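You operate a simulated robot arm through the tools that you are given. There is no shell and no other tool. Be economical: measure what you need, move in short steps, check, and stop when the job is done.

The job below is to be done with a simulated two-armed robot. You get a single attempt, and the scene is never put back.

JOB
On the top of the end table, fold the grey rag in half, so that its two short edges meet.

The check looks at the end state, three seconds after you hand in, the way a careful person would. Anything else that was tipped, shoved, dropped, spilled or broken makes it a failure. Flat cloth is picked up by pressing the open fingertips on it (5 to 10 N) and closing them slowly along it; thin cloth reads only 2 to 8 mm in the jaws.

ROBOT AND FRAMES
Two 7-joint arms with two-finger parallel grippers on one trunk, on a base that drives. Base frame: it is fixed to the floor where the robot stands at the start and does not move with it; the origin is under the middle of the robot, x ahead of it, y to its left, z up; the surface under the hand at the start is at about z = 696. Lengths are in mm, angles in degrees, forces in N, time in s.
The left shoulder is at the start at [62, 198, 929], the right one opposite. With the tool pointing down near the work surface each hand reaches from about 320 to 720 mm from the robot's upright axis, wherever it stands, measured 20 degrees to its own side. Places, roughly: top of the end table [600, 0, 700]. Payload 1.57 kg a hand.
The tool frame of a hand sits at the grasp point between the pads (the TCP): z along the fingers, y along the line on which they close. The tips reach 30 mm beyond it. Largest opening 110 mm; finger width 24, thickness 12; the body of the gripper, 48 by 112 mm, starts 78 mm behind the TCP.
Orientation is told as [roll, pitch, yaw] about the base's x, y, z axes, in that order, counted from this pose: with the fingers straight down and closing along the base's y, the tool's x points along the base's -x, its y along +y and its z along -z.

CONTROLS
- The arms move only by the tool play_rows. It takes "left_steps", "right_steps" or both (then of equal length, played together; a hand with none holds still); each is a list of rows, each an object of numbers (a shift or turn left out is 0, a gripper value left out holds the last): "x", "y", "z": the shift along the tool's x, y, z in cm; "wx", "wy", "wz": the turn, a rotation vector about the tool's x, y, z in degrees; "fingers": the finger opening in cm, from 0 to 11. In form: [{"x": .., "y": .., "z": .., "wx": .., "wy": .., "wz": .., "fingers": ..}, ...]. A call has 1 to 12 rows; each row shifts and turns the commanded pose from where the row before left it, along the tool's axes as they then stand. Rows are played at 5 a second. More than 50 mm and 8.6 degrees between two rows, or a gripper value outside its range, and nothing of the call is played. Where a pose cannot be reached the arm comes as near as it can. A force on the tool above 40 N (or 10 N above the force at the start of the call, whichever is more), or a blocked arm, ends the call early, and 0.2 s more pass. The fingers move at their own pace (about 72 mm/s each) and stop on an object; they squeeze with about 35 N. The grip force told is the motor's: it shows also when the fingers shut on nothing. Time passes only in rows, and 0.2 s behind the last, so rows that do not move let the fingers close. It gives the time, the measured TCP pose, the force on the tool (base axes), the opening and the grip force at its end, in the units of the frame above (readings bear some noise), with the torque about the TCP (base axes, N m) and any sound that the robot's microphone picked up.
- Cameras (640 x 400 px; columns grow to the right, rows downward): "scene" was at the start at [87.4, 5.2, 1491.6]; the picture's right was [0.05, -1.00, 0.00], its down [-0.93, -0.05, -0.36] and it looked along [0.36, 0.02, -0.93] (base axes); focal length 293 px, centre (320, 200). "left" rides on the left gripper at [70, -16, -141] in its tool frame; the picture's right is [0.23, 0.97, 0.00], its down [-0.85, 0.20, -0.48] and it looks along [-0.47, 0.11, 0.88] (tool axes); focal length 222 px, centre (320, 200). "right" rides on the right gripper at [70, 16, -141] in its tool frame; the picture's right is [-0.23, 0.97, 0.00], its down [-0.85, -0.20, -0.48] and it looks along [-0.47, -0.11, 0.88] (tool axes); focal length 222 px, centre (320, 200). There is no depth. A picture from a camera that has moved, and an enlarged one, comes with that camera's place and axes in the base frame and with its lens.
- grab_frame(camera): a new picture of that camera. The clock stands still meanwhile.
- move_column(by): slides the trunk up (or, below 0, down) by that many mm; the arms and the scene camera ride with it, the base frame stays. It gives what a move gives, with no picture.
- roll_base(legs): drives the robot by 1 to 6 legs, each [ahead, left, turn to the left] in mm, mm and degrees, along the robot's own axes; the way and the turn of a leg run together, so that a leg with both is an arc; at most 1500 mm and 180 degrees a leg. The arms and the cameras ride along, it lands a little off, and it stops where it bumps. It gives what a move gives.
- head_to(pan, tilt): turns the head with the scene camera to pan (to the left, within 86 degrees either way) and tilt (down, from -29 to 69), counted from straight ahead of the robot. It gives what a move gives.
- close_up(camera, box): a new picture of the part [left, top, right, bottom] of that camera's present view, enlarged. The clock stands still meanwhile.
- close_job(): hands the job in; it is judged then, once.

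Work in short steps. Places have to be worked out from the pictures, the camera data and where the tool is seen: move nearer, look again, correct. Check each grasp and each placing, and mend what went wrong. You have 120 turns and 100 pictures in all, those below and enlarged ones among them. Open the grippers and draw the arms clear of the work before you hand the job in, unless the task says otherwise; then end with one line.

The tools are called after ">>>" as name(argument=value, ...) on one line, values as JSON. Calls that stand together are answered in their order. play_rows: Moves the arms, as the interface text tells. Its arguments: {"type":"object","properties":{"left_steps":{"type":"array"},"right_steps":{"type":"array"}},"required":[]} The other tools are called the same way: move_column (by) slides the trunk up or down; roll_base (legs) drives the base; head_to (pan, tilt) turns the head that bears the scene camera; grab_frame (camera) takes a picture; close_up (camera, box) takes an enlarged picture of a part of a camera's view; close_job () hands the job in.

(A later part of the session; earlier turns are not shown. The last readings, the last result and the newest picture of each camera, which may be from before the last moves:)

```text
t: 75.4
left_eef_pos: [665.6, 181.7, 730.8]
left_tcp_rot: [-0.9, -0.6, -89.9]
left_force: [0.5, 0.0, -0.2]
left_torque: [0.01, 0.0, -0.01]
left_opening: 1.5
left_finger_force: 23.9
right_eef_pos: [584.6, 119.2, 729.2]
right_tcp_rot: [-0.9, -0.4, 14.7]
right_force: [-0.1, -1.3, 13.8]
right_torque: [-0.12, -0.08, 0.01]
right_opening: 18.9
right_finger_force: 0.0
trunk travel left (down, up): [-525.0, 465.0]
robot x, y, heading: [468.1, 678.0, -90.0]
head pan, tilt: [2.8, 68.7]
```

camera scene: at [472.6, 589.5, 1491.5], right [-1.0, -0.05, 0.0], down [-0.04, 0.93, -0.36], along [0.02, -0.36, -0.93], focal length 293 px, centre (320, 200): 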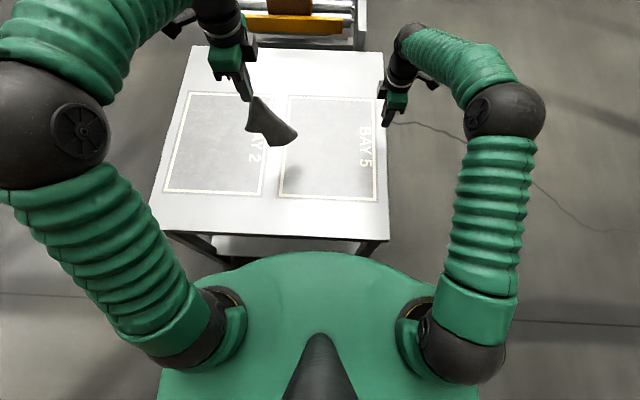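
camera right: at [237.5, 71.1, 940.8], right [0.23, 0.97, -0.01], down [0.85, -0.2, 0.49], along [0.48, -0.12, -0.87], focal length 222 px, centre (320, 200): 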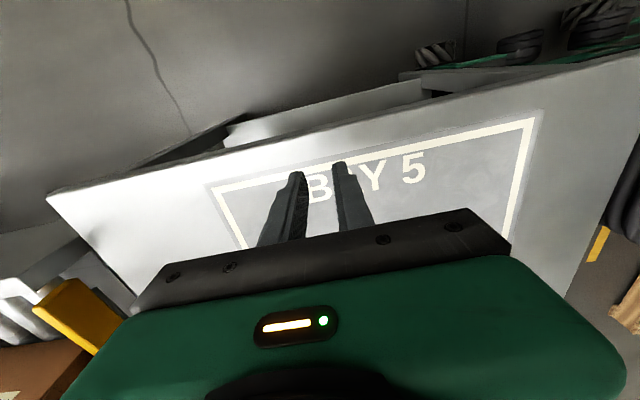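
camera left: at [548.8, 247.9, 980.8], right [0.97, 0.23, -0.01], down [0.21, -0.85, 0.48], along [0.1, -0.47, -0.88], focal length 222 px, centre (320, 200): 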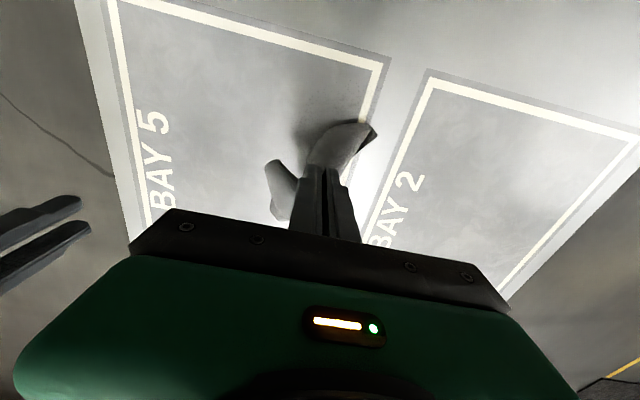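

Contact at about 14 N; I ease off slightly, then close slowly.

>>> play_rows(right_steps=[{"z": -0.05, "fingers": 1.7}, {"fingers": 1.4}, {"fingers": 1.1}, {"fingers": 0.8}, {"fingers": 0.5}, {"fingers": 0.2}, {"fingers": 0}, {}, {}, {"z": -1}, {"z": -1}, {}])

>>> close_up(camera="scene", box=[236, 120, 332, 190])

```text
t: 78.0
left_eef_pos: [666.4, 181.0, 728.1]
left_tcp_rot: [-0.8, -0.5, -89.9]
left_force: [-0.2, -0.9, 1.5]
left_torque: [-0.03, 0.05, 0.0]
left_opening: 2.0
left_finger_force: 23.8
right_eef_pos: [583.7, 118.5, 745.9]
right_tcp_rot: [-0.6, -0.4, 14.9]
right_force: [0.3, 0.6, 0.4]
right_torque: [-0.01, 0.02, 0.03]
right_opening: 1.6
right_finger_force: 23.7
trunk travel left (down, up): [-525.0, 465.0]
robot x, y, heading: [475.6, 679.6, -90.4]
head pan, tilt: [2.8, 68.7]
```

```text
5.71 times, centred on (284, 155) of scene
camera zoom: at [474.1, 589.2, 1491.4], right [-1.0, -0.05, 0.0], down [-0.04, 0.93, -0.36], along [0.02, -0.36, -0.93], focal length 1672 px, centre (526, 457)
```

zoom: 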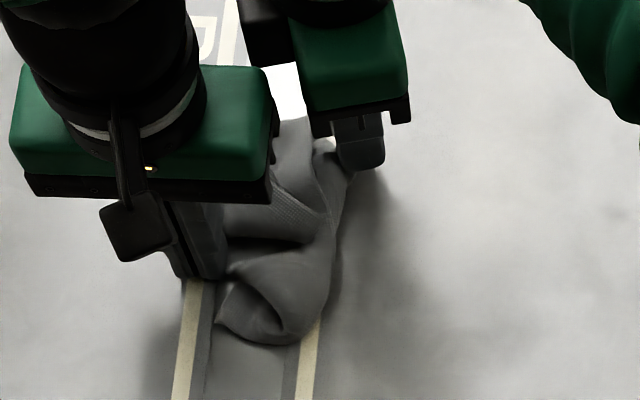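

Gripped. I lift both hands together and square the right wrist.

>>> play_rows(right_steps=[{"z": -2, "x": 0.5, "wz": 7.5}, {"z": -3, "x": 0.5, "wz": 7.5}, {"z": -3, "x": 0.6}, {"z": -3, "x": 0.6}, {"z": -3, "x": 0.6}, {"z": -3, "x": 0.6}, {"z": -3}, {}, {}, {}], left_steps=[{"z": -3}, {"z": -3}, {"z": -3, "x": -0.5}, {"z": -3, "x": -0.5}, {"z": -3, "x": -0.5}, {"z": -3, "x": -0.5}, {"z": -3}, {}, {}, {}])

>>> grab_frame(camera="scene")

```text
t: 80.2
left_eef_pos: [668.8, 162.6, 939.0]
left_tcp_rot: [-0.8, -0.5, -90.0]
left_force: [-5.3, -1.1, 0.7]
left_torque: [-0.09, 0.16, -0.15]
left_opening: 1.7
left_finger_force: 23.4
right_eef_pos: [549.1, 121.1, 948.4]
right_tcp_rot: [-0.5, -0.6, -0.2]
right_force: [6.0, 1.8, 0.0]
right_torque: [0.01, -0.15, 0.04]
right_opening: 1.7
right_finger_force: 23.5
trunk travel left (down, up): [-525.0, 465.0]
robot x, y, heading: [469.5, 683.0, -90.1]
head pan, tilt: [2.8, 68.7]
```

```text
28 pictures are left
camera scene: at [473.9, 589.9, 1491.5], right [-1.0, -0.05, 0.0], down [-0.04, 0.93, -0.36], along [0.02, -0.36, -0.93], focal length 293 px, centre (320, 200)
```

scene: 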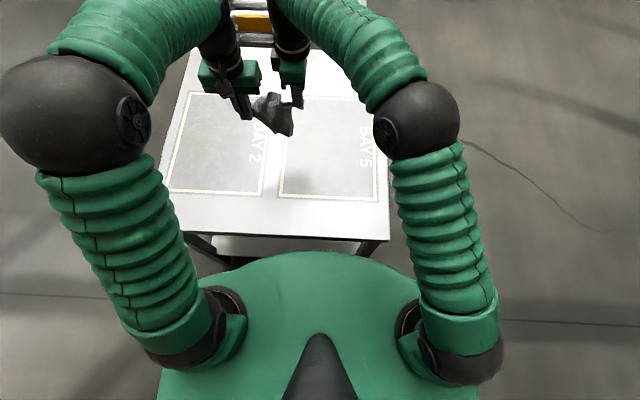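

Tension rises at 127 mm between the grips, so this is the short edge. I slacken by 3 mm and check how the rag hangs.

>>> play_rows(right_steps=[{"x": -0.3}, {}, {}, {}, {}])

>>> close_up(camera="scene", box=[226, 60, 338, 150])

>>> grab_frame(camera="left")

```text
t: 81.4
left_eef_pos: [669.2, 162.5, 938.8]
left_tcp_rot: [-0.8, -0.5, -90.0]
left_force: [-4.0, -1.0, 0.8]
left_torque: [0.0, 0.13, -0.09]
left_opening: 1.9
left_finger_force: 23.5
right_eef_pos: [551.0, 119.7, 947.5]
right_tcp_rot: [-0.6, -0.5, -0.2]
right_force: [4.2, 0.7, -0.3]
right_torque: [0.01, -0.15, 0.0]
right_opening: 1.5
right_finger_force: 23.4
trunk travel left (down, up): [-525.0, 465.0]
robot x, y, heading: [473.7, 677.1, -90.3]
head pan, tilt: [2.8, 68.7]
```

```text
4.44 times, centred on (282, 105) of scene
camera zoom: at [473.9, 589.7, 1491.5], right [-1.0, -0.05, 0.0], down [-0.04, 0.93, -0.36], along [0.02, -0.36, -0.93], focal length 1301 px, centre (489, 622)
```

zoom: 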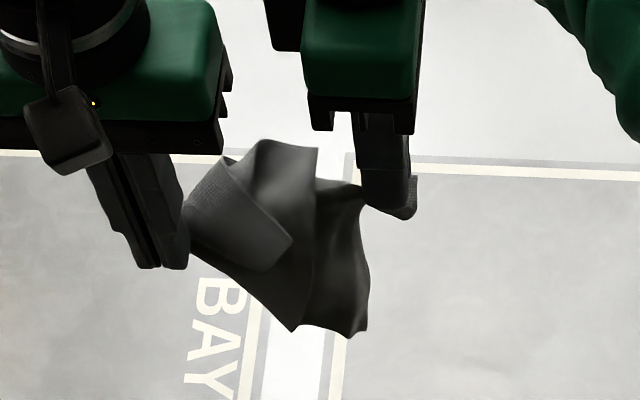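

```text
26 pictures are left
camera left: at [653.8, 233.0, 1079.7], right [0.97, 0.23, -0.02], down [0.21, -0.85, 0.48], along [0.1, -0.47, -0.88], focal length 222 px, centre (320, 200)
```

left: 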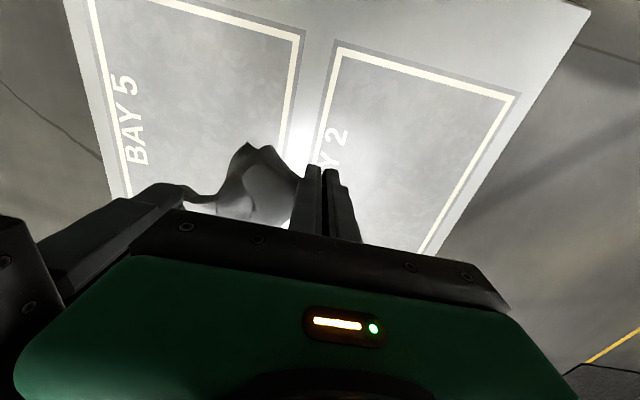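

The left grip's own orientation is kinking the edge: its pads face along x, while the short edge runs to the right hand. I turn the left wrist 90°, level the two hands, and shake gently so the rag drops open.

>>> play_rows(left_steps=[{"wz": 8.2}, {"wz": 8.2}, {"wz": 8.2}, {"wz": 8.2}, {"wz": 8.2}, {"wz": 8.2}, {"wz": 8.2}, {"wz": 8.2}, {"wz": 8.2}, {"wz": 8.2}, {"wz": 8}, {}], right_steps=[{"y": 0.4}, {"y": 0.4, "z": 0.1}, {"y": 0.4, "z": 0.1}, {"y": 0.4, "z": 0.2}, {"y": 0.4, "z": 0.2}, {"y": 0.4, "z": 0.2}, {"y": 0.4}, {"y": 0.4}, {"y": 0.4}, {"y": 0.4}, {}, {}])

>>> play_rows(left_steps=[{"z": -3}, {"z": 3}, {"z": -3}, {"z": 3}, {"y": 2}, {"y": -2}, {"y": 2}, {"y": -2}, {"z": -3}, {}, {}, {}], right_steps=[{"z": -3}, {"z": 3}, {"z": -3}, {"z": 3}, {"y": -2}, {"y": 2}, {"y": -2}, {"y": 2}, {"z": -3}, {}, {}, {}])

>>> close_up(camera="scene", box=[226, 70, 338, 160])

```text
t: 84.0
left_eef_pos: [668.6, 163.7, 939.5]
left_tcp_rot: [0.6, -0.9, 179.8]
left_force: [0.9, 0.3, 0.3]
left_torque: [0.0, 0.0, 0.04]
left_opening: 1.3
left_finger_force: 23.4
right_eef_pos: [551.1, 158.1, 937.8]
right_tcp_rot: [-0.6, -0.7, -0.2]
right_force: [-0.6, -0.3, 0.5]
right_torque: [-0.03, 0.0, 0.03]
right_opening: 1.7
right_finger_force: 23.9
trunk travel left (down, up): [-525.0, 465.0]
robot x, y, heading: [471.4, 679.1, -90.1]
head pan, tilt: [2.8, 68.7]
```

```text
t: 86.6
left_eef_pos: [669.1, 162.5, 969.4]
left_tcp_rot: [0.5, -0.8, 180.0]
left_force: [0.4, -0.2, -0.2]
left_torque: [0.01, 0.01, 0.01]
left_opening: 1.7
left_finger_force: 23.5
right_eef_pos: [551.6, 161.3, 967.5]
right_tcp_rot: [-0.6, -0.6, -0.2]
right_force: [-0.1, 0.2, 0.0]
right_torque: [-0.03, 0.02, 0.01]
right_opening: 1.4
right_finger_force: 23.4
trunk travel left (down, up): [-525.0, 465.0]
robot x, y, heading: [467.5, 680.0, -90.1]
head pan, tilt: [2.8, 68.7]
```

```text
4.44 times, centred on (282, 115) of scene
camera zoom: at [473.9, 590.0, 1491.5], right [-1.0, -0.05, 0.0], down [-0.04, 0.93, -0.36], along [0.02, -0.36, -0.93], focal length 1301 px, centre (489, 578)
```

zoom: 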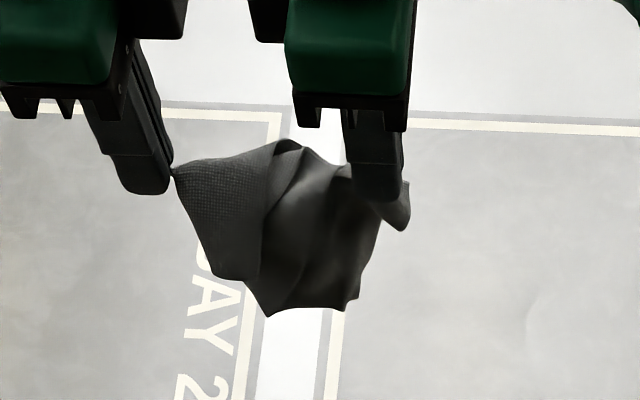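

Much better: the rag hangs as a sheet with some slack. I draw the hands apart until the edge is taut.

>>> play_rows(right_steps=[{"x": 0.4}, {"x": 0.4}, {"x": 0.3}, {}, {}])

>>> close_up(camera="scene", box=[226, 70, 338, 160])

```text
t: 87.8
left_eef_pos: [669.5, 162.3, 970.6]
left_tcp_rot: [0.5, -0.8, 180.1]
left_force: [-0.6, -0.4, -0.2]
left_torque: [0.0, -0.03, 0.03]
left_opening: 1.8
left_finger_force: 23.6
right_eef_pos: [540.4, 158.7, 966.6]
right_tcp_rot: [-0.7, -0.6, -0.3]
right_force: [1.0, -0.7, 0.6]
right_torque: [-0.02, -0.02, 0.01]
right_opening: 1.7
right_finger_force: 23.5
trunk travel left (down, up): [-525.0, 465.0]
robot x, y, heading: [472.5, 679.7, -90.1]
head pan, tilt: [2.8, 68.7]
```

```text
4.44 times, centred on (282, 115) of scene
camera zoom: at [473.9, 589.8, 1491.5], right [-1.0, -0.05, 0.0], down [-0.04, 0.93, -0.36], along [0.02, -0.36, -0.93], focal length 1301 px, centre (489, 578)
```

zoom: 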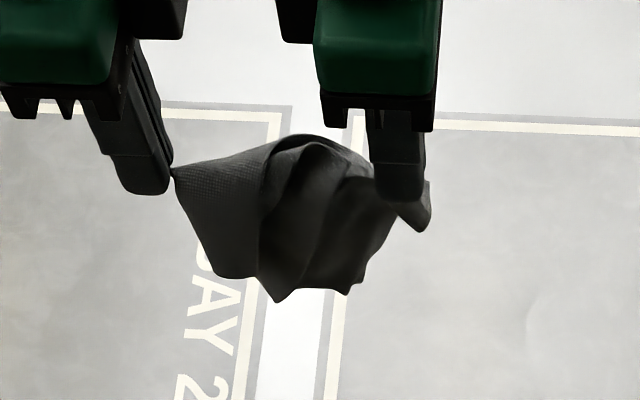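

Still slack; I widen further.

>>> play_rows(right_steps=[{"x": 0.5}, {"x": 0.5}, {"x": 0.4}, {}, {}])

```text
t: 89.0
left_eef_pos: [668.3, 163.3, 969.1]
left_tcp_rot: [0.5, -1.0, 179.9]
left_force: [-5.2, 0.0, -0.1]
left_torque: [0.0, 0.18, 0.0]
left_opening: 1.6
left_finger_force: 23.5
right_eef_pos: [524.8, 159.0, 967.8]
right_tcp_rot: [-0.7, -0.6, -0.2]
right_force: [5.4, 0.4, 0.6]
right_torque: [-0.01, -0.13, 0.03]
right_opening: 1.6
right_finger_force: 23.4
trunk travel left (down, up): [-525.0, 465.0]
robot x, y, heading: [471.3, 678.5, -90.2]
head pan, tilt: [2.8, 68.7]
```

>>> play_rows(right_steps=[{"x": -0.15}, {}, {}])

>>> close_up(camera="scene", box=[226, 70, 338, 160])

```text
t: 89.8
left_eef_pos: [667.7, 162.0, 970.1]
left_tcp_rot: [0.5, -0.9, 179.9]
left_force: [-4.5, 0.2, -0.1]
left_torque: [0.01, 0.13, -0.02]
left_opening: 1.7
left_finger_force: 23.3
right_eef_pos: [526.3, 159.2, 967.3]
right_tcp_rot: [-0.6, -0.5, -0.3]
right_force: [5.1, 0.2, -0.4]
right_torque: [0.02, -0.15, 0.03]
right_opening: 2.0
right_finger_force: 23.5
trunk travel left (down, up): [-525.0, 465.0]
robot x, y, heading: [470.5, 680.5, -90.0]
head pan, tilt: [2.8, 68.7]
```

```text
4.44 times, centred on (282, 115) of scene
camera zoom: at [473.9, 589.9, 1491.5], right [-1.0, -0.05, 0.0], down [-0.04, 0.93, -0.36], along [0.02, -0.36, -0.93], focal length 1301 px, centre (489, 578)
```

zoom: 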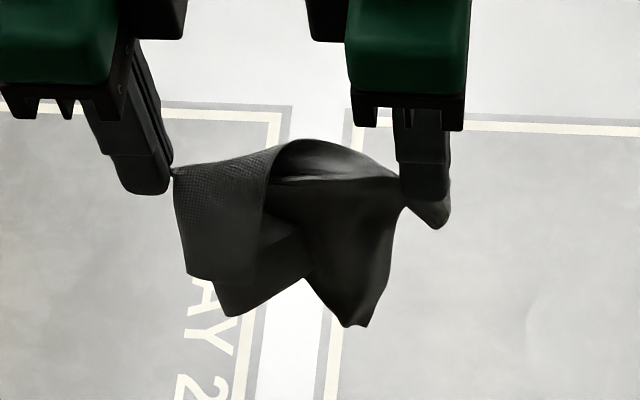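

The grip line is taut, with the free top edge arching to the -y side and the main sheet on the robot's side. So I lay it by starting near me and moving away (-y) while lowering. First I move 100 mm towards me and down.

>>> play_rows(left_steps=[{"y": -2.5, "z": 1}, {"y": -2.5, "z": 1}, {"y": -2.5, "z": 1}, {"y": -2.5, "z": 1}, {"z": 2}, {"z": 2}, {"z": 1}, {}, {}, {}], right_steps=[{"y": 2.5, "z": 1, "x": -0.15}, {"y": 2.5, "z": 1}, {"y": 2.5, "z": 1}, {"y": 2.5, "z": 1}, {"z": 2}, {"z": 2}, {"z": 1}, {}, {}, {}])

>>> play_rows(left_steps=[{"y": 2.0, "z": 0.2}, {"y": 1.9, "z": 0.5}, {"y": 1.9, "z": 0.8}, {"y": 1.7, "z": 1}, {"y": 1.6, "z": 1.2}, {"y": 1.4, "z": 1.4}, {"y": 1.2, "z": 1.6}, {"y": 1.0, "z": 1.7}, {"y": 0.8, "z": 1.9}, {"y": 0.5, "z": 1.9}, {"y": 0.5, "z": 1.8}, {"y": 0.5, "z": 0.9}], right_steps=[{"y": -2.0, "z": 0.2}, {"y": -1.9, "z": 0.5}, {"y": -1.9, "z": 0.8}, {"y": -1.7, "z": 1}, {"y": -1.6, "z": 1.2}, {"y": -1.4, "z": 1.4}, {"y": -1.2, "z": 1.6}, {"y": -1.0, "z": 1.7}, {"y": -0.8, "z": 1.9}, {"y": -0.5, "z": 1.9}, {"y": -0.5, "z": 1.8}, {"y": -0.5, "z": 0.9}])

>>> close_up(camera="scene", box=[210, 110, 338, 200])

```text
t: 92.0
left_eef_pos: [668.8, 263.5, 878.1]
left_tcp_rot: [0.5, -0.8, 179.9]
left_force: [-2.5, 0.1, 0.3]
left_torque: [0.0, 0.07, 0.03]
left_opening: 1.8
left_finger_force: 23.3
right_eef_pos: [530.1, 257.3, 876.7]
right_tcp_rot: [-0.5, -0.7, -0.2]
right_force: [2.1, -0.3, 0.7]
right_torque: [0.0, -0.09, 0.03]
right_opening: 1.9
right_finger_force: 24.1
trunk travel left (down, up): [-525.0, 465.0]
robot x, y, heading: [470.0, 676.7, -90.2]
head pan, tilt: [2.8, 68.7]
```

```text
t: 94.6
left_eef_pos: [666.5, 112.3, 731.9]
left_tcp_rot: [0.5, -0.8, 180.0]
left_force: [-1.6, 0.3, 0.2]
left_torque: [-0.04, 0.01, 0.02]
left_opening: 1.7
left_finger_force: 22.6
right_eef_pos: [531.5, 106.0, 728.7]
right_tcp_rot: [-0.6, -0.7, 0.0]
right_force: [1.7, 0.5, 1.3]
right_torque: [0.0, -0.03, -0.01]
right_opening: 1.5
right_finger_force: 23.8
trunk travel left (down, up): [-525.0, 465.0]
robot x, y, heading: [473.8, 675.2, -90.0]
head pan, tilt: [2.8, 68.7]
```

```text
4.44 times, centred on (274, 155) of scene
camera zoom: at [474.1, 588.8, 1491.5], right [-1.0, -0.05, 0.0], down [-0.04, 0.93, -0.36], along [0.02, -0.36, -0.93], focal length 1301 px, centre (524, 400)
```

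zoom: 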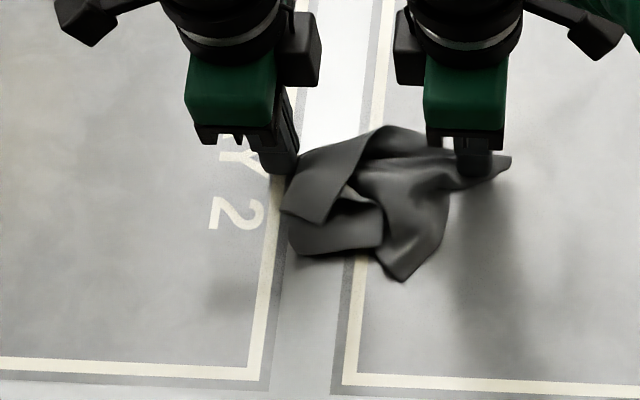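

It is laid out partly open. I release both hands, lift them away sideways, and look.

>>> play_rows(left_steps=[{"fingers": 1.5}, {"fingers": 2.2}, {"z": -2}, {"z": -3}, {"z": -3, "x": 1}, {"x": 3}, {"x": 4}, {"x": 4}, {}], right_steps=[{"fingers": 1.5}, {"fingers": 2.2}, {"z": -2}, {"z": -3}, {"z": -3, "x": 1}, {"x": 3}, {"x": 4}, {"x": 4}, {}])

>>> close_up(camera="scene", box=[262, 130, 334, 180])

```text
t: 96.6
left_eef_pos: [788.6, 112.5, 809.9]
left_tcp_rot: [0.5, -0.8, 179.8]
left_force: [0.5, -0.8, -0.4]
left_torque: [0.02, -0.01, 0.0]
left_opening: 22.0
left_finger_force: 0.0
right_eef_pos: [409.9, 108.1, 805.8]
right_tcp_rot: [-0.6, -0.7, -0.2]
right_force: [0.4, 0.0, -0.4]
right_torque: [0.0, 0.0, 0.0]
right_opening: 21.8
right_finger_force: 0.0
trunk travel left (down, up): [-525.0, 465.0]
robot x, y, heading: [468.9, 678.3, -89.9]
head pan, tilt: [2.8, 68.7]
```

```text
8.00 times, centred on (298, 155) of scene
camera zoom: at [474.0, 589.1, 1491.5], right [-1.0, -0.05, 0.0], down [-0.04, 0.93, -0.36], along [0.02, -0.36, -0.93], focal length 2341 px, centre (496, 560)
```

zoom: 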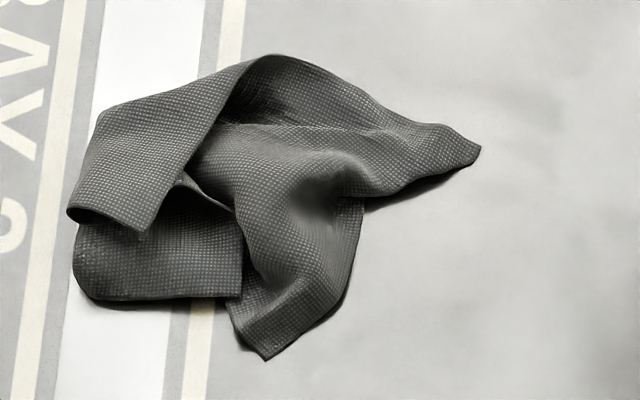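

All four corners are now visible. One short edge runs R4 (593,179)–C' (632,157), with C' flopped over, and the other runs R1 (505,111)–R2 (581,206). I take R2 with the right hand, yawed to match its edge, and draw it out to the near right.

>>> play_rows(right_steps=[{"x": -4, "y": 1.7}, {"x": -4, "y": 1.8}, {"x": -4, "y": 1.8}, {"x": -4.4, "y": 1.8}, {"wz": 7.4}, {"wz": 7.4}, {"wz": 7.4}, {"wz": 7.4}, {"wz": 7.4}, {"wz": 7.4}, {"wz": 7.4}, {"wz": 7.2}])

>>> play_rows(right_steps=[{"z": 3}, {"z": 2}, {"z": 1.5}, {"z": 0.5}, {}])

>>> close_up(camera="scene", box=[262, 130, 334, 180])

```text
t: 99.2
left_eef_pos: [787.1, 111.3, 810.8]
left_tcp_rot: [0.5, -0.7, 180.1]
left_force: [0.4, -0.8, 0.2]
left_torque: [0.02, -0.01, 0.02]
left_opening: 21.9
left_finger_force: 0.0
right_eef_pos: [572.2, 176.4, 810.3]
right_tcp_rot: [0.2, -0.8, -59.6]
right_force: [0.4, -0.6, -0.5]
right_torque: [0.02, 0.01, 0.01]
right_opening: 21.9
right_finger_force: 0.1
trunk travel left (down, up): [-525.0, 465.0]
robot x, y, heading: [471.9, 680.7, -90.0]
head pan, tilt: [2.8, 68.7]
```

```text
t: 100.4
left_eef_pos: [786.9, 112.8, 809.5]
left_tcp_rot: [0.5, -0.8, 179.9]
left_force: [-0.4, -0.1, 0.5]
left_torque: [0.0, 0.04, 0.0]
left_opening: 21.9
left_finger_force: 0.0
right_eef_pos: [573.7, 174.5, 739.7]
right_tcp_rot: [0.2, -0.9, -59.4]
right_force: [-0.4, -0.6, 0.5]
right_torque: [-0.01, -0.04, -0.01]
right_opening: 22.1
right_finger_force: 0.1
trunk travel left (down, up): [-525.0, 465.0]
robot x, y, heading: [472.7, 680.2, -90.0]
head pan, tilt: [2.8, 68.7]
```

```text
8.00 times, centred on (298, 155) of scene
camera zoom: at [475.0, 589.6, 1491.3], right [-1.0, -0.05, 0.0], down [-0.04, 0.93, -0.36], along [0.02, -0.36, -0.93], focal length 2341 px, centre (496, 560)
```

zoom: 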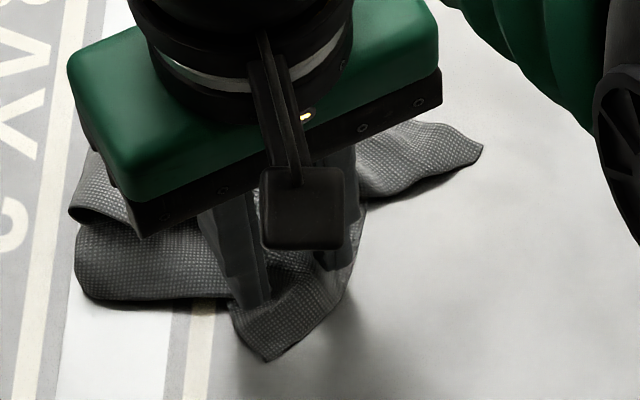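

Well placed; I move 6 mm nearer the corner and press down.

>>> play_rows(right_steps=[{"x": 0.6}, {"z": 0.6}, {"z": 0.3}, {"z": 0.15}, {}])

```text
t: 101.6
left_eef_pos: [787.7, 112.6, 811.5]
left_tcp_rot: [0.4, -0.9, 180.0]
left_force: [-0.1, -0.2, 0.0]
left_torque: [0.01, 0.02, -0.01]
left_opening: 22.3
left_finger_force: 0.0
right_eef_pos: [569.8, 180.4, 728.9]
right_tcp_rot: [0.2, -0.8, -59.5]
right_force: [0.1, -0.1, 1.1]
right_torque: [0.0, -0.02, 0.0]
right_opening: 22.1
right_finger_force: 0.2
trunk travel left (down, up): [-525.0, 465.0]
robot x, y, heading: [471.1, 675.8, -90.1]
head pan, tilt: [2.8, 68.7]
```

>>> play_rows(right_steps=[{"z": 0.1}, {"fingers": 1.9}, {"fingers": 1.6}, {"fingers": 1.3}, {"fingers": 1.0}, {"fingers": 0.7}, {"fingers": 0.4}, {"fingers": 0.1}, {"fingers": 0}, {}, {}])

```text
t: 104.0
left_eef_pos: [787.5, 113.0, 809.5]
left_tcp_rot: [0.6, -0.8, 179.9]
left_force: [0.1, -0.2, 0.0]
left_torque: [-0.03, -0.01, 0.0]
left_opening: 21.8
left_finger_force: 0.0
right_eef_pos: [570.2, 181.7, 728.4]
right_tcp_rot: [0.2, -0.9, -59.4]
right_force: [1.6, -0.7, 14.2]
right_torque: [-0.05, -0.17, -0.02]
right_opening: 2.5
right_finger_force: 23.9
trunk travel left (down, up): [-525.0, 465.0]
robot x, y, heading: [471.6, 678.0, -90.1]
head pan, tilt: [2.8, 68.7]
```

Gripped (2.5 mm). I lift a little, turn the wrist back to yaw 0, and draw the corner out to about (470,207).

>>> play_rows(right_steps=[{"z": -1}, {"z": -1, "wz": -7.4}, {"z": -1, "wz": -7.4}, {"wz": -7.4}, {"wz": -7.4}, {"wz": -7.4}, {"wz": -7.4}, {"wz": -7.4}, {"wz": -7.6}, {"x": 1.5, "y": 0.4}, {"x": 1.5, "y": 0.4}, {"x": 1.5, "y": 0.4}])

>>> play_rows(right_steps=[{"x": 1.5, "y": 0.4}, {"x": 1.5, "y": 0.4}, {"x": 1.5, "y": 0.4, "z": 1}, {"x": 1, "z": 0.8}, {}])

>>> close_up(camera="scene", box=[258, 120, 354, 185])

```text
t: 106.6
left_eef_pos: [787.8, 111.9, 809.9]
left_tcp_rot: [0.5, -0.8, 180.0]
left_force: [0.1, 0.0, 0.0]
left_torque: [0.02, -0.02, 0.0]
left_opening: 21.8
left_finger_force: 0.1
right_eef_pos: [526.7, 194.2, 757.6]
right_tcp_rot: [-0.6, -0.6, 0.4]
right_force: [-0.4, 0.4, 0.1]
right_torque: [-0.01, -0.02, 0.0]
right_opening: 2.6
right_finger_force: 23.9
trunk travel left (down, up): [-525.0, 465.0]
robot x, y, heading: [467.8, 679.7, -89.8]
head pan, tilt: [2.8, 68.7]
```

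```text
t: 107.8
left_eef_pos: [787.1, 112.4, 808.6]
left_tcp_rot: [0.5, -0.8, 180.0]
left_force: [0.2, -0.6, 0.4]
left_torque: [-0.02, -0.02, 0.0]
left_opening: 21.9
left_finger_force: 0.0
right_eef_pos: [472.1, 205.6, 739.0]
right_tcp_rot: [-0.6, -0.6, 0.2]
right_force: [-0.1, -0.6, -0.6]
right_torque: [-0.04, 0.02, -0.03]
right_opening: 2.6
right_finger_force: 24.1
trunk travel left (down, up): [-525.0, 465.0]
robot x, y, heading: [471.4, 684.5, -90.0]
head pan, tilt: [2.8, 68.7]
```

```text
6.15 times, centred on (306, 152) of scene
camera zoom: at [474.4, 589.7, 1491.5], right [-1.0, -0.05, 0.0], down [-0.04, 0.93, -0.36], along [0.02, -0.36, -0.93], focal length 1801 px, centre (406, 492)
```

zoom: 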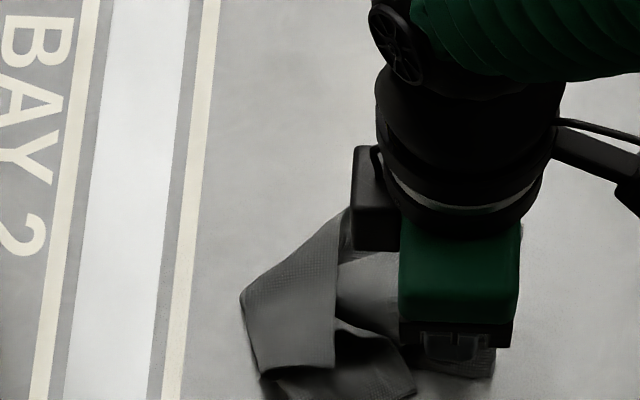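

>>> close_up(camera="scene", box=[288, 146, 352, 190])

```text
9.09 times, centred on (320, 168) of scene
camera zoom: at [474.4, 589.7, 1491.5], right [-1.0, -0.05, 0.0], down [-0.04, 0.93, -0.36], along [0.02, -0.36, -0.93], focal length 2661 px, centre (320, 491)
```

zoom: 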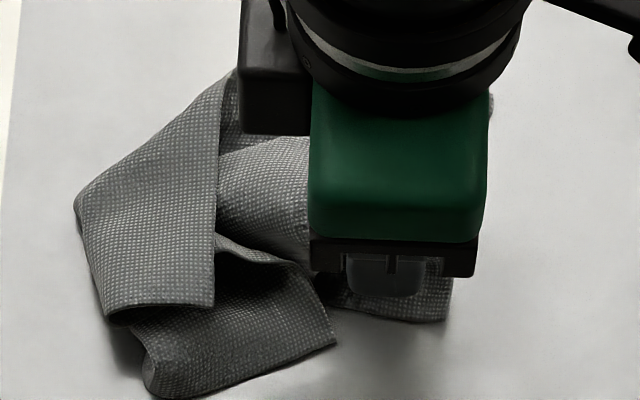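

R4 is at (489,231), too near the right hand. I use the left hand to pin the rag at about (566,206) with closed fingertips, then draw the right hand away so the pleat between the corners opens.

>>> play_rows(left_steps=[{"x": -3.5, "y": -1.5, "fingers": 0.5}, {"x": -3.5, "y": -1.5}, {"x": -3.5, "y": -1.5}, {"x": -3.5, "y": -1.5}, {"x": -3.5, "y": -1.5}, {"x": -3.5, "y": -1.5}, {"x": -1.1, "y": -0.4, "z": 2}, {"z": 2.5}, {"z": 2}, {"z": 0.5}, {"z": 0.3}, {}])

```text
t: 110.4
left_eef_pos: [563.5, 206.3, 737.6]
left_tcp_rot: [0.6, -0.8, 180.0]
left_force: [-0.6, 0.5, 0.5]
left_torque: [-0.04, -0.01, 0.0]
left_opening: 5.0
left_finger_force: 0.0
right_eef_pos: [471.1, 206.0, 738.3]
right_tcp_rot: [-0.6, -0.6, 0.2]
right_force: [0.7, -0.2, -0.5]
right_torque: [0.02, -0.02, -0.01]
right_opening: 2.5
right_finger_force: 24.4
trunk travel left (down, up): [-525.0, 465.0]
robot x, y, heading: [467.8, 676.0, -89.9]
head pan, tilt: [2.8, 68.7]
```

>>> play_rows(left_steps=[{"z": 0.4}, {"z": 0.3}, {"z": 0.15}, {}])

```text
t: 111.4
left_eef_pos: [564.3, 207.0, 730.4]
left_tcp_rot: [0.5, -0.9, 180.0]
left_force: [-0.9, 0.4, 0.5]
left_torque: [0.0, -0.01, -0.01]
left_opening: 5.1
left_finger_force: 0.1
right_eef_pos: [470.8, 204.7, 737.9]
right_tcp_rot: [-0.6, -0.7, 0.2]
right_force: [0.6, -0.4, 0.3]
right_torque: [0.01, -0.01, 0.02]
right_opening: 2.5
right_finger_force: 24.0
trunk travel left (down, up): [-525.0, 465.0]
robot x, y, heading: [470.7, 679.0, -90.2]
head pan, tilt: [2.8, 68.7]
```

>>> play_rows(left_steps=[{"z": 0.2}, {"z": 0.15}, {}, {}, {}, {}, {}, {}, {}, {}, {}], right_steps=[{}, {}, {"x": 1}, {"x": 1.2}, {"x": 1.2}, {"x": 1.2}, {"x": 1.2}, {"x": 1.2}, {"x": 1.2}, {"x": 1}, {}])

>>> close_up(camera="scene", box=[278, 130, 374, 190])

```text
t: 113.8
left_eef_pos: [565.2, 208.1, 726.9]
left_tcp_rot: [0.5, -0.8, 180.0]
left_force: [-1.5, 0.7, 23.2]
left_torque: [0.27, 0.23, -0.05]
left_opening: 4.1
left_finger_force: 0.1
right_eef_pos: [378.7, 206.4, 738.4]
right_tcp_rot: [-0.6, -0.6, 0.3]
right_force: [4.3, -1.0, -0.4]
right_torque: [0.04, -0.05, 0.0]
right_opening: 2.4
right_finger_force: 24.3
trunk travel left (down, up): [-525.0, 465.0]
robot x, y, heading: [471.7, 678.3, -90.1]
head pan, tilt: [2.8, 68.7]
```

```text
6.67 times, centred on (326, 160) of scene
camera zoom: at [472.7, 593.5, 1491.9], right [-1.0, -0.05, 0.0], down [-0.04, 0.93, -0.36], along [0.02, -0.36, -0.93], focal length 1951 px, centre (280, 467)
```

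zoom: 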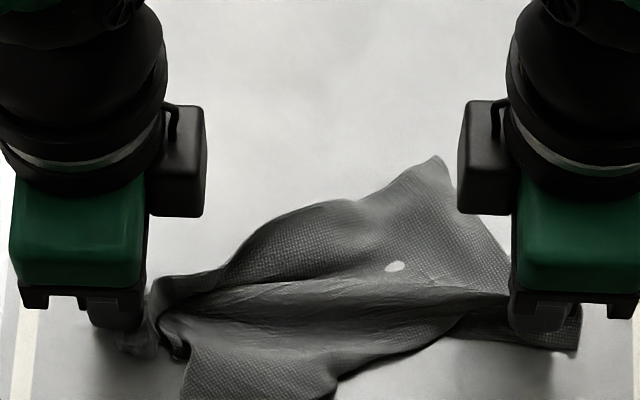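

The pin worked: the rag has drawn open. I look at the part nearer me.

>>> close_up(camera="scene", box=[278, 150, 374, 210])

```text
6.67 times, centred on (326, 180) of scene
camera zoom: at [472.7, 593.5, 1491.9], right [-1.0, -0.05, 0.0], down [-0.04, 0.93, -0.36], along [0.02, -0.36, -0.93], focal length 1951 px, centre (280, 333)
```

zoom: 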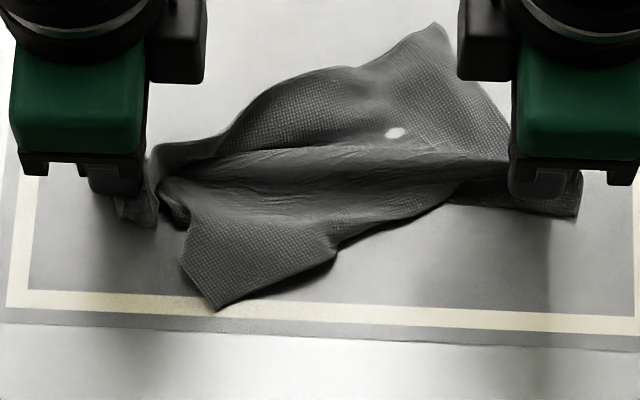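

The rag now lies as an open diamond: R2 is in the right hand, R1 at the far side, C' under the left fingers, and R4 at (518,276) nearest me. The left hand leaves C' and goes over R4, yawed along its edge.

>>> play_rows(left_steps=[{"z": -2}, {"z": -2.5, "fingers": 2.2}, {"x": -2.6, "y": -2.4}, {"x": -2.6, "y": -2.5}, {"wz": -7.7}, {"wz": -7.7}, {"wz": -7.6}, {"z": 1.5}, {}])

>>> close_up(camera="scene", box=[278, 150, 374, 210])

```text
t: 115.8
left_eef_pos: [512.3, 254.0, 756.8]
left_tcp_rot: [0.2, -0.9, -156.9]
left_force: [-0.7, 0.3, 0.6]
left_torque: [0.0, 0.03, 0.01]
left_opening: 21.9
left_finger_force: 0.0
right_eef_pos: [378.3, 205.3, 738.0]
right_tcp_rot: [-0.5, -0.7, 0.2]
right_force: [0.3, 0.1, 0.0]
right_torque: [0.0, -0.03, 0.01]
right_opening: 2.3
right_finger_force: 24.1
trunk travel left (down, up): [-525.0, 465.0]
robot x, y, heading: [472.5, 679.9, -90.1]
head pan, tilt: [2.8, 68.7]
```

```text
6.67 times, centred on (326, 180) of scene
camera zoom: at [472.2, 590.5, 1491.6], right [-1.0, -0.05, 0.0], down [-0.04, 0.93, -0.36], along [0.02, -0.36, -0.93], focal length 1951 px, centre (280, 333)
```

zoom: 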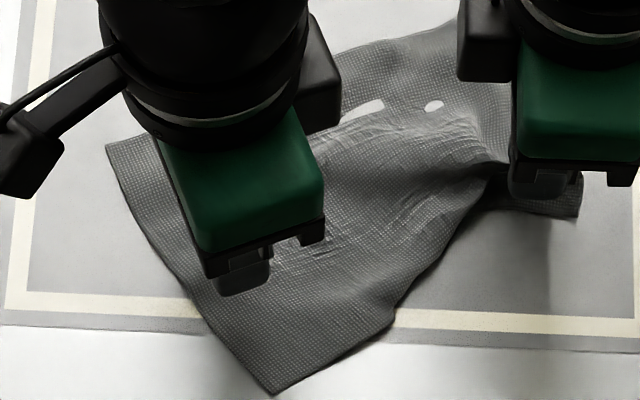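

The rag has sprung nearly flat by itself. I release the right hand too, draw both clear, and look.

>>> play_rows(left_steps=[{"z": -3}, {"z": -3}, {"x": 2}, {"x": 4}, {"x": 4}, {"x": 4}, {"x": 4}, {"x": 2}, {}], right_steps=[{"z": 0.7}, {"fingers": 1.2}, {"fingers": 2.2}, {"z": -2}, {"z": -3}, {"z": -2}, {"x": 3}, {"x": 3}, {"x": 3}])

>>> close_up(camera="scene", box=[270, 130, 382, 210])

```text
t: 117.8
left_eef_pos: [696.3, 333.5, 814.9]
left_tcp_rot: [0.2, -1.0, -157.0]
left_force: [-1.0, -0.4, 0.0]
left_torque: [-0.03, -0.02, 0.02]
left_opening: 21.8
left_finger_force: 0.0
right_eef_pos: [288.4, 208.1, 797.7]
right_tcp_rot: [-0.6, -0.7, 0.4]
right_force: [1.2, 0.4, 0.2]
right_torque: [0.02, 0.0, -0.01]
right_opening: 22.0
right_finger_force: 0.1
trunk travel left (down, up): [-525.0, 465.0]
robot x, y, heading: [473.9, 679.0, -90.2]
head pan, tilt: [2.8, 68.7]
```

```text
5.00 times, centred on (326, 170) of scene
camera zoom: at [470.9, 590.7, 1491.6], right [-1.0, -0.05, 0.0], down [-0.04, 0.93, -0.36], along [0.02, -0.36, -0.93], focal length 1463 px, centre (290, 350)
```

zoom: 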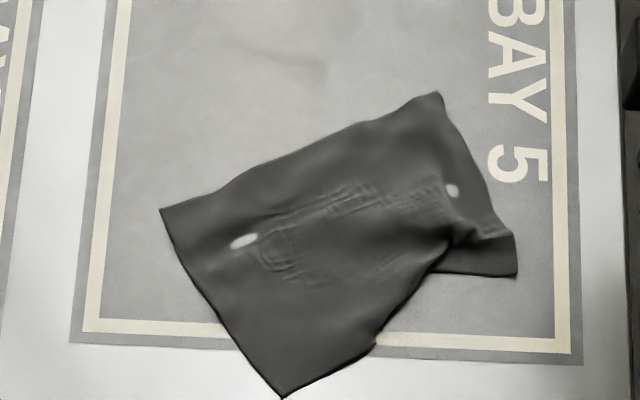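

Excellent: it is almost flat, with only a dent near R2 (355,229), which should be at about (324,223). I press with the left fingertips near (500,268) as an anchor and the right fingertips near R2, then drag R2 outward.

>>> play_rows(left_steps=[{"x": -4.1, "y": -0.3, "fingers": 1}, {"x": -4.1, "y": -0.3}, {"x": -4.1, "y": -0.3}, {"x": -4.1, "y": -0.4}, {"x": -4.1, "y": -0.4}, {"z": 3}, {"z": 2.5}, {"z": 2}, {"z": 0.8}, {}], right_steps=[{"x": -4, "y": 0.6, "fingers": 1}, {"x": -4, "y": 0.6}, {}, {}, {}, {"z": 3}, {"z": 2}, {"z": 1}, {"z": 0.6}, {}])

```text
t: 120.0
left_eef_pos: [500.7, 269.2, 734.9]
left_tcp_rot: [0.3, -0.9, -157.2]
left_force: [-0.5, -0.1, -0.2]
left_torque: [-0.01, -0.01, 0.02]
left_opening: 9.9
left_finger_force: 0.0
right_eef_pos: [369.4, 219.7, 733.3]
right_tcp_rot: [-0.6, -0.6, 0.1]
right_force: [0.5, -0.2, -0.2]
right_torque: [0.0, -0.02, 0.03]
right_opening: 9.8
right_finger_force: 0.0
trunk travel left (down, up): [-525.0, 465.0]
robot x, y, heading: [475.2, 676.2, -90.0]
head pan, tilt: [2.8, 68.7]
```

>>> play_rows(left_steps=[{"z": 0.4}, {"z": 0.25}, {"z": 0.15}, {}], right_steps=[{"z": 0.3}, {"z": 0.15}, {"z": 0.1}, {}])

```text
t: 121.0
left_eef_pos: [501.1, 268.3, 727.3]
left_tcp_rot: [0.3, -1.0, -157.0]
left_force: [0.1, -1.6, 16.4]
left_torque: [0.19, -0.05, 0.0]
left_opening: 9.5
left_finger_force: 0.2
right_eef_pos: [368.3, 217.4, 728.4]
right_tcp_rot: [-0.6, -0.7, 0.2]
right_force: [-0.2, 0.7, -0.4]
right_torque: [0.01, 0.0, 0.02]
right_opening: 10.2
right_finger_force: 0.0
trunk travel left (down, up): [-525.0, 465.0]
robot x, y, heading: [474.1, 678.8, -90.1]
head pan, tilt: [2.8, 68.7]
```

Left anchors at 16 N. The right presses a little more, then drags about 40 mm outward.

>>> play_rows(right_steps=[{"z": 0.13}, {"x": 0.6, "y": -0.05}, {"x": 0.6, "y": -0.1}, {"x": 0.6, "y": -0.1}, {"x": 0.6, "y": -0.1}, {"x": 0.6, "y": -0.1}, {"x": 0.5}, {}])

>>> play_rows(left_steps=[{"z": -3}, {"z": -3}, {"z": -2}, {"x": 4}, {"x": 4}, {"x": 4}, {"x": 4}, {"x": 4}, {}], right_steps=[{"z": -3}, {"z": -3}, {"z": -2}, {"x": 3}, {"x": 3}, {"x": 2}, {}, {}, {}])

>>> close_up(camera="scene", box=[270, 130, 382, 210])

```text
t: 122.8
left_eef_pos: [501.0, 269.9, 726.8]
left_tcp_rot: [0.3, -1.0, -157.1]
left_force: [-3.9, -3.5, 18.2]
left_torque: [0.14, -0.03, 0.02]
left_opening: 8.6
left_finger_force: 0.1
right_eef_pos: [334.5, 213.3, 728.2]
right_tcp_rot: [-0.7, -0.7, 0.1]
right_force: [3.6, 0.2, 13.5]
right_torque: [0.1, -0.09, 0.04]
right_opening: 9.4
right_finger_force: 0.1
trunk travel left (down, up): [-525.0, 465.0]
robot x, y, heading: [468.9, 677.7, -90.2]
head pan, tilt: [2.8, 68.7]
```

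```text
t: 124.8
left_eef_pos: [688.1, 346.7, 799.2]
left_tcp_rot: [0.3, -0.9, -157.0]
left_force: [-1.1, 0.1, 0.4]
left_torque: [-0.02, 0.0, -0.03]
left_opening: 9.8
left_finger_force: 0.1
right_eef_pos: [251.6, 215.6, 806.8]
right_tcp_rot: [-0.5, -0.6, 0.1]
right_force: [0.1, -0.7, 0.0]
right_torque: [0.03, 0.04, -0.01]
right_opening: 10.0
right_finger_force: 0.1
trunk travel left (down, up): [-525.0, 465.0]
robot x, y, heading: [470.2, 675.1, -90.1]
head pan, tilt: [2.8, 68.7]
```

```text
5.00 times, centred on (326, 170) of scene
camera zoom: at [472.3, 590.4, 1491.6], right [-1.0, -0.05, 0.0], down [-0.04, 0.93, -0.36], along [0.02, -0.36, -0.93], focal length 1463 px, centre (290, 350)
```

zoom: 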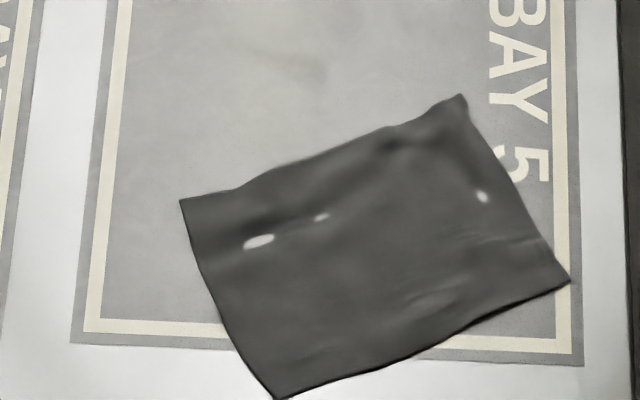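

Now the rag is flat and rectangular: corners (560,189), (495,314), (324,230) and (389,107). It is skewed, so I turn it about 64°. With the right hand spread wide along its long axis, I will press lightly at its centre (442,210) and rotate the wrist.

>>> play_rows(right_steps=[{"x": -3.8, "fingers": 11}, {"x": -3.8, "wz": 4}, {"x": -3.8, "y": -0.4, "wz": 0}, {"wz": 8}, {"wz": 8}, {"wz": 8}, {"wz": 8}, {"wz": 8}, {"wz": 8}, {"wz": 8}, {"wz": 4}, {}], left_steps=[{"wz": 7.7}, {"wz": 7.7}, {"wz": 7.6}, {}, {}, {}, {}, {}, {}, {}, {}, {}])

```text
t: 127.4
left_eef_pos: [686.7, 345.8, 801.3]
left_tcp_rot: [0.5, -0.8, 180.0]
left_force: [-0.9, 0.2, 0.4]
left_torque: [-0.01, -0.01, -0.01]
left_opening: 10.0
left_finger_force: 0.1
right_eef_pos: [367.8, 208.1, 806.7]
right_tcp_rot: [0.3, -0.9, -63.8]
right_force: [0.7, -1.1, 0.4]
right_torque: [0.0, -0.01, -0.01]
right_opening: 109.8
right_finger_force: 0.1
trunk travel left (down, up): [-525.0, 465.0]
robot x, y, heading: [471.3, 675.2, -90.1]
head pan, tilt: [2.8, 68.7]
```

>>> play_rows(right_steps=[{"x": -1.55, "y": 3.35}, {"x": -1.55, "y": 3.35}, {"z": 3}, {"z": 2.5}, {"z": 1.5}, {"z": 0.5}, {}])

>>> play_rows(right_steps=[{"z": 0.2}, {"z": 0.15}, {}])

```text
t: 129.0
left_eef_pos: [687.2, 347.4, 800.6]
left_tcp_rot: [0.6, -0.8, 180.1]
left_force: [-0.7, -0.1, 0.9]
left_torque: [-0.02, 0.01, -0.01]
left_opening: 10.3
left_finger_force: 0.0
right_eef_pos: [440.4, 208.4, 733.2]
right_tcp_rot: [0.3, -0.8, -63.9]
right_force: [-0.1, 0.4, 0.1]
right_torque: [0.0, -0.02, -0.02]
right_opening: 110.0
right_finger_force: 0.0
trunk travel left (down, up): [-525.0, 465.0]
robot x, y, heading: [471.6, 679.6, -90.4]
head pan, tilt: [2.8, 68.7]
```

```text
t: 129.8
left_eef_pos: [687.4, 348.1, 801.3]
left_tcp_rot: [0.5, -0.8, 180.0]
left_force: [0.1, 0.4, -0.1]
left_torque: [-0.02, 0.0, 0.02]
left_opening: 10.0
left_finger_force: 0.0
right_eef_pos: [442.6, 208.5, 729.6]
right_tcp_rot: [0.4, -0.8, -63.8]
right_force: [0.1, 0.0, -0.5]
right_torque: [-0.02, -0.01, -0.01]
right_opening: 109.9
right_finger_force: 0.0
trunk travel left (down, up): [-525.0, 465.0]
robot x, y, heading: [471.0, 674.5, -90.1]
head pan, tilt: [2.8, 68.7]
```

>>> play_rows(right_steps=[{"z": 0.15}, {"z": 0.08}, {}])

```text
t: 130.6
left_eef_pos: [687.8, 346.6, 802.3]
left_tcp_rot: [0.6, -0.7, 180.0]
left_force: [0.6, -0.4, -0.4]
left_torque: [0.0, 0.01, -0.01]
left_opening: 9.9
left_finger_force: 0.1
right_eef_pos: [442.6, 208.0, 726.8]
right_tcp_rot: [0.3, -0.9, -63.8]
right_force: [-1.2, 0.6, 11.8]
right_torque: [-0.21, 0.71, -0.05]
right_opening: 110.0
right_finger_force: 0.1
trunk travel left (down, up): [-525.0, 465.0]
robot x, y, heading: [470.8, 678.8, -90.1]
head pan, tilt: [2.8, 68.7]
```

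One finger carries all the load because of a 1° tilt. I level it by 1° and recheck.

>>> play_rows(right_steps=[{"wx": 1.0}, {}])

```text
t: 131.2
left_eef_pos: [687.6, 347.9, 802.6]
left_tcp_rot: [0.5, -0.8, 179.9]
left_force: [0.3, 0.8, -0.7]
left_torque: [-0.03, 0.02, -0.03]
left_opening: 9.8
left_finger_force: 0.0
right_eef_pos: [441.5, 208.9, 728.4]
right_tcp_rot: [-0.7, -1.0, -63.8]
right_force: [-0.6, 2.2, 19.3]
right_torque: [0.73, -0.99, 0.12]
right_opening: 110.0
right_finger_force: 0.1
trunk travel left (down, up): [-525.0, 465.0]
robot x, y, heading: [470.6, 678.0, -90.0]
head pan, tilt: [2.8, 68.7]
```

>>> play_rows(right_steps=[{"wx": -0.55}, {}])

```text
t: 131.8
left_eef_pos: [686.9, 347.4, 802.1]
left_tcp_rot: [0.7, -0.9, 180.1]
left_force: [-0.4, 0.6, 0.7]
left_torque: [0.02, 0.0, -0.03]
left_opening: 10.2
left_finger_force: 0.1
right_eef_pos: [442.1, 208.5, 727.8]
right_tcp_rot: [-0.2, -0.8, -63.8]
right_force: [-0.8, -0.1, 11.9]
right_torque: [0.4, -0.63, -0.03]
right_opening: 109.7
right_finger_force: 0.1
trunk travel left (down, up): [-525.0, 465.0]
robot x, y, heading: [473.3, 677.8, -90.2]
head pan, tilt: [2.8, 68.7]
```

>>> play_rows(right_steps=[{"wx": -0.25, "z": 0.03}, {}])

```text
t: 132.4
left_eef_pos: [686.8, 347.7, 801.7]
left_tcp_rot: [0.6, -0.8, 179.9]
left_force: [-0.8, 0.2, 0.2]
left_torque: [-0.01, -0.01, -0.01]
left_opening: 10.1
left_finger_force: 0.1
right_eef_pos: [441.9, 208.8, 727.7]
right_tcp_rot: [0.0, -0.7, -63.8]
right_force: [-1.5, -0.7, 11.2]
right_torque: [-0.05, 0.35, 0.02]
right_opening: 109.8
right_finger_force: 0.0
trunk travel left (down, up): [-525.0, 465.0]
robot x, y, heading: [472.9, 675.8, -90.1]
head pan, tilt: [2.8, 68.7]
```

Now both fingers bear. I rotate slowly by 64°.

>>> play_rows(right_steps=[{"wz": -5.4}, {"wz": -5.4}, {"wz": -5.4}, {"wz": -5.4}, {"wz": -5.4}, {"wz": -5.4}, {"wz": -5.4}, {"wz": -5.4}, {"wz": -5.4}, {"wz": -5.2}, {"wz": -5.2}, {"wz": -5}])

>>> play_rows(right_steps=[{"z": -2}, {"z": -3}, {"z": -3}, {"x": 4}, {"x": 4}, {"x": 4}, {"x": 3, "fingers": 2.2}, {}, {}])

>>> close_up(camera="scene", box=[270, 130, 382, 210])

```text
t: 135.0
left_eef_pos: [686.9, 347.3, 802.8]
left_tcp_rot: [0.5, -1.0, 180.0]
left_force: [-0.4, 0.0, -0.2]
left_torque: [-0.02, 0.0, -0.01]
left_opening: 9.8
left_finger_force: 0.0
right_eef_pos: [443.7, 209.6, 728.1]
right_tcp_rot: [-0.7, -0.3, 0.3]
right_force: [4.7, 0.2, 26.1]
right_torque: [1.64, -0.1, -0.26]
right_opening: 110.0
right_finger_force: 0.0
trunk travel left (down, up): [-525.0, 465.0]
robot x, y, heading: [472.0, 677.6, -90.1]
head pan, tilt: [2.8, 68.7]
```

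```text
t: 137.0
left_eef_pos: [686.1, 346.7, 801.3]
left_tcp_rot: [0.5, -0.8, 180.0]
left_force: [-0.2, -0.8, -0.1]
left_torque: [0.01, 0.0, 0.0]
left_opening: 9.9
left_finger_force: 0.1
right_eef_pos: [290.7, 206.4, 805.7]
right_tcp_rot: [-0.6, -0.4, 0.2]
right_force: [0.4, -0.5, 0.5]
right_torque: [0.02, 0.0, 0.01]
right_opening: 21.9
right_finger_force: 0.1
trunk travel left (down, up): [-525.0, 465.0]
robot x, y, heading: [470.5, 682.3, -90.0]
head pan, tilt: [2.8, 68.7]
```

```text
5.00 times, centred on (326, 170) of scene
camera zoom: at [472.9, 590.7, 1491.6], right [-1.0, -0.05, 0.0], down [-0.04, 0.93, -0.36], along [0.02, -0.36, -0.93], focal length 1463 px, centre (290, 350)
```

zoom: 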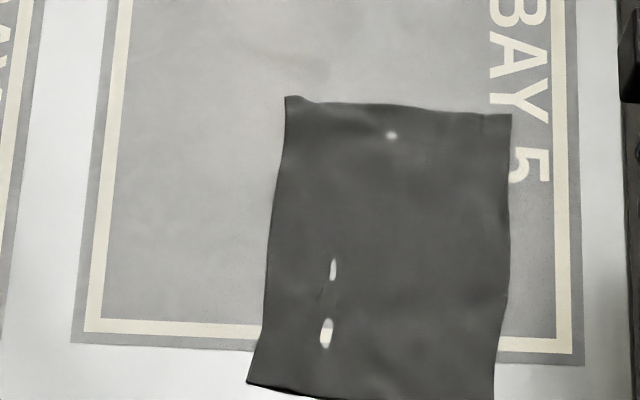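

The rag is flat and square to me. Its near edge runs (514,306)–(371,311) and its far edge (499,114)–(359,120), all within easy reach. I bring both hands over the near corners.

>>> play_rows(left_steps=[{"x": -4, "y": 1, "fingers": 2.2}, {"x": -4, "y": 1.2}, {"x": -4, "y": 1.2}, {"x": -4, "y": 1.2}, {"x": -2.6, "y": 1.2}, {"z": 3}, {"z": 2.2}, {"z": 1.2}, {}], right_steps=[{"x": -2, "y": 1.7, "fingers": 2.2}, {"x": -2, "y": 1.7}, {"x": -2, "y": 1.8}, {"x": -2, "y": 1.8}, {"x": -1.5, "y": 1.7}, {"z": 3}, {"z": 2.2}, {"z": 1.6}, {}])

>>> close_up(camera="scene", box=[280, 150, 376, 214])

```text
t: 139.0
left_eef_pos: [500.1, 289.0, 741.1]
left_tcp_rot: [0.6, -0.8, 180.0]
left_force: [-0.6, -0.5, -0.8]
left_torque: [0.01, 0.02, 0.0]
left_opening: 22.0
left_finger_force: 0.1
right_eef_pos: [385.4, 295.0, 737.4]
right_tcp_rot: [-0.7, -0.4, 0.1]
right_force: [0.3, -0.3, -1.0]
right_torque: [0.03, 0.0, 0.01]
right_opening: 22.0
right_finger_force: 0.1
trunk travel left (down, up): [-525.0, 465.0]
robot x, y, heading: [470.6, 676.9, -90.0]
head pan, tilt: [2.8, 68.7]
```

```text
6.25 times, centred on (328, 182) of scene
camera zoom: at [472.2, 590.6, 1491.6], right [-1.0, -0.05, 0.0], down [-0.04, 0.93, -0.36], along [0.02, -0.36, -0.93], focal length 1829 px, centre (270, 312)
```

zoom: 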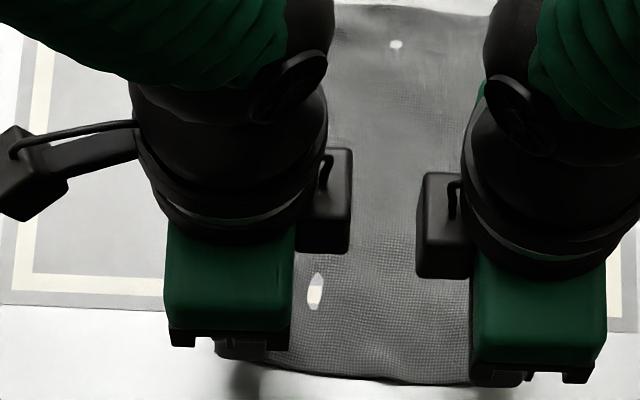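

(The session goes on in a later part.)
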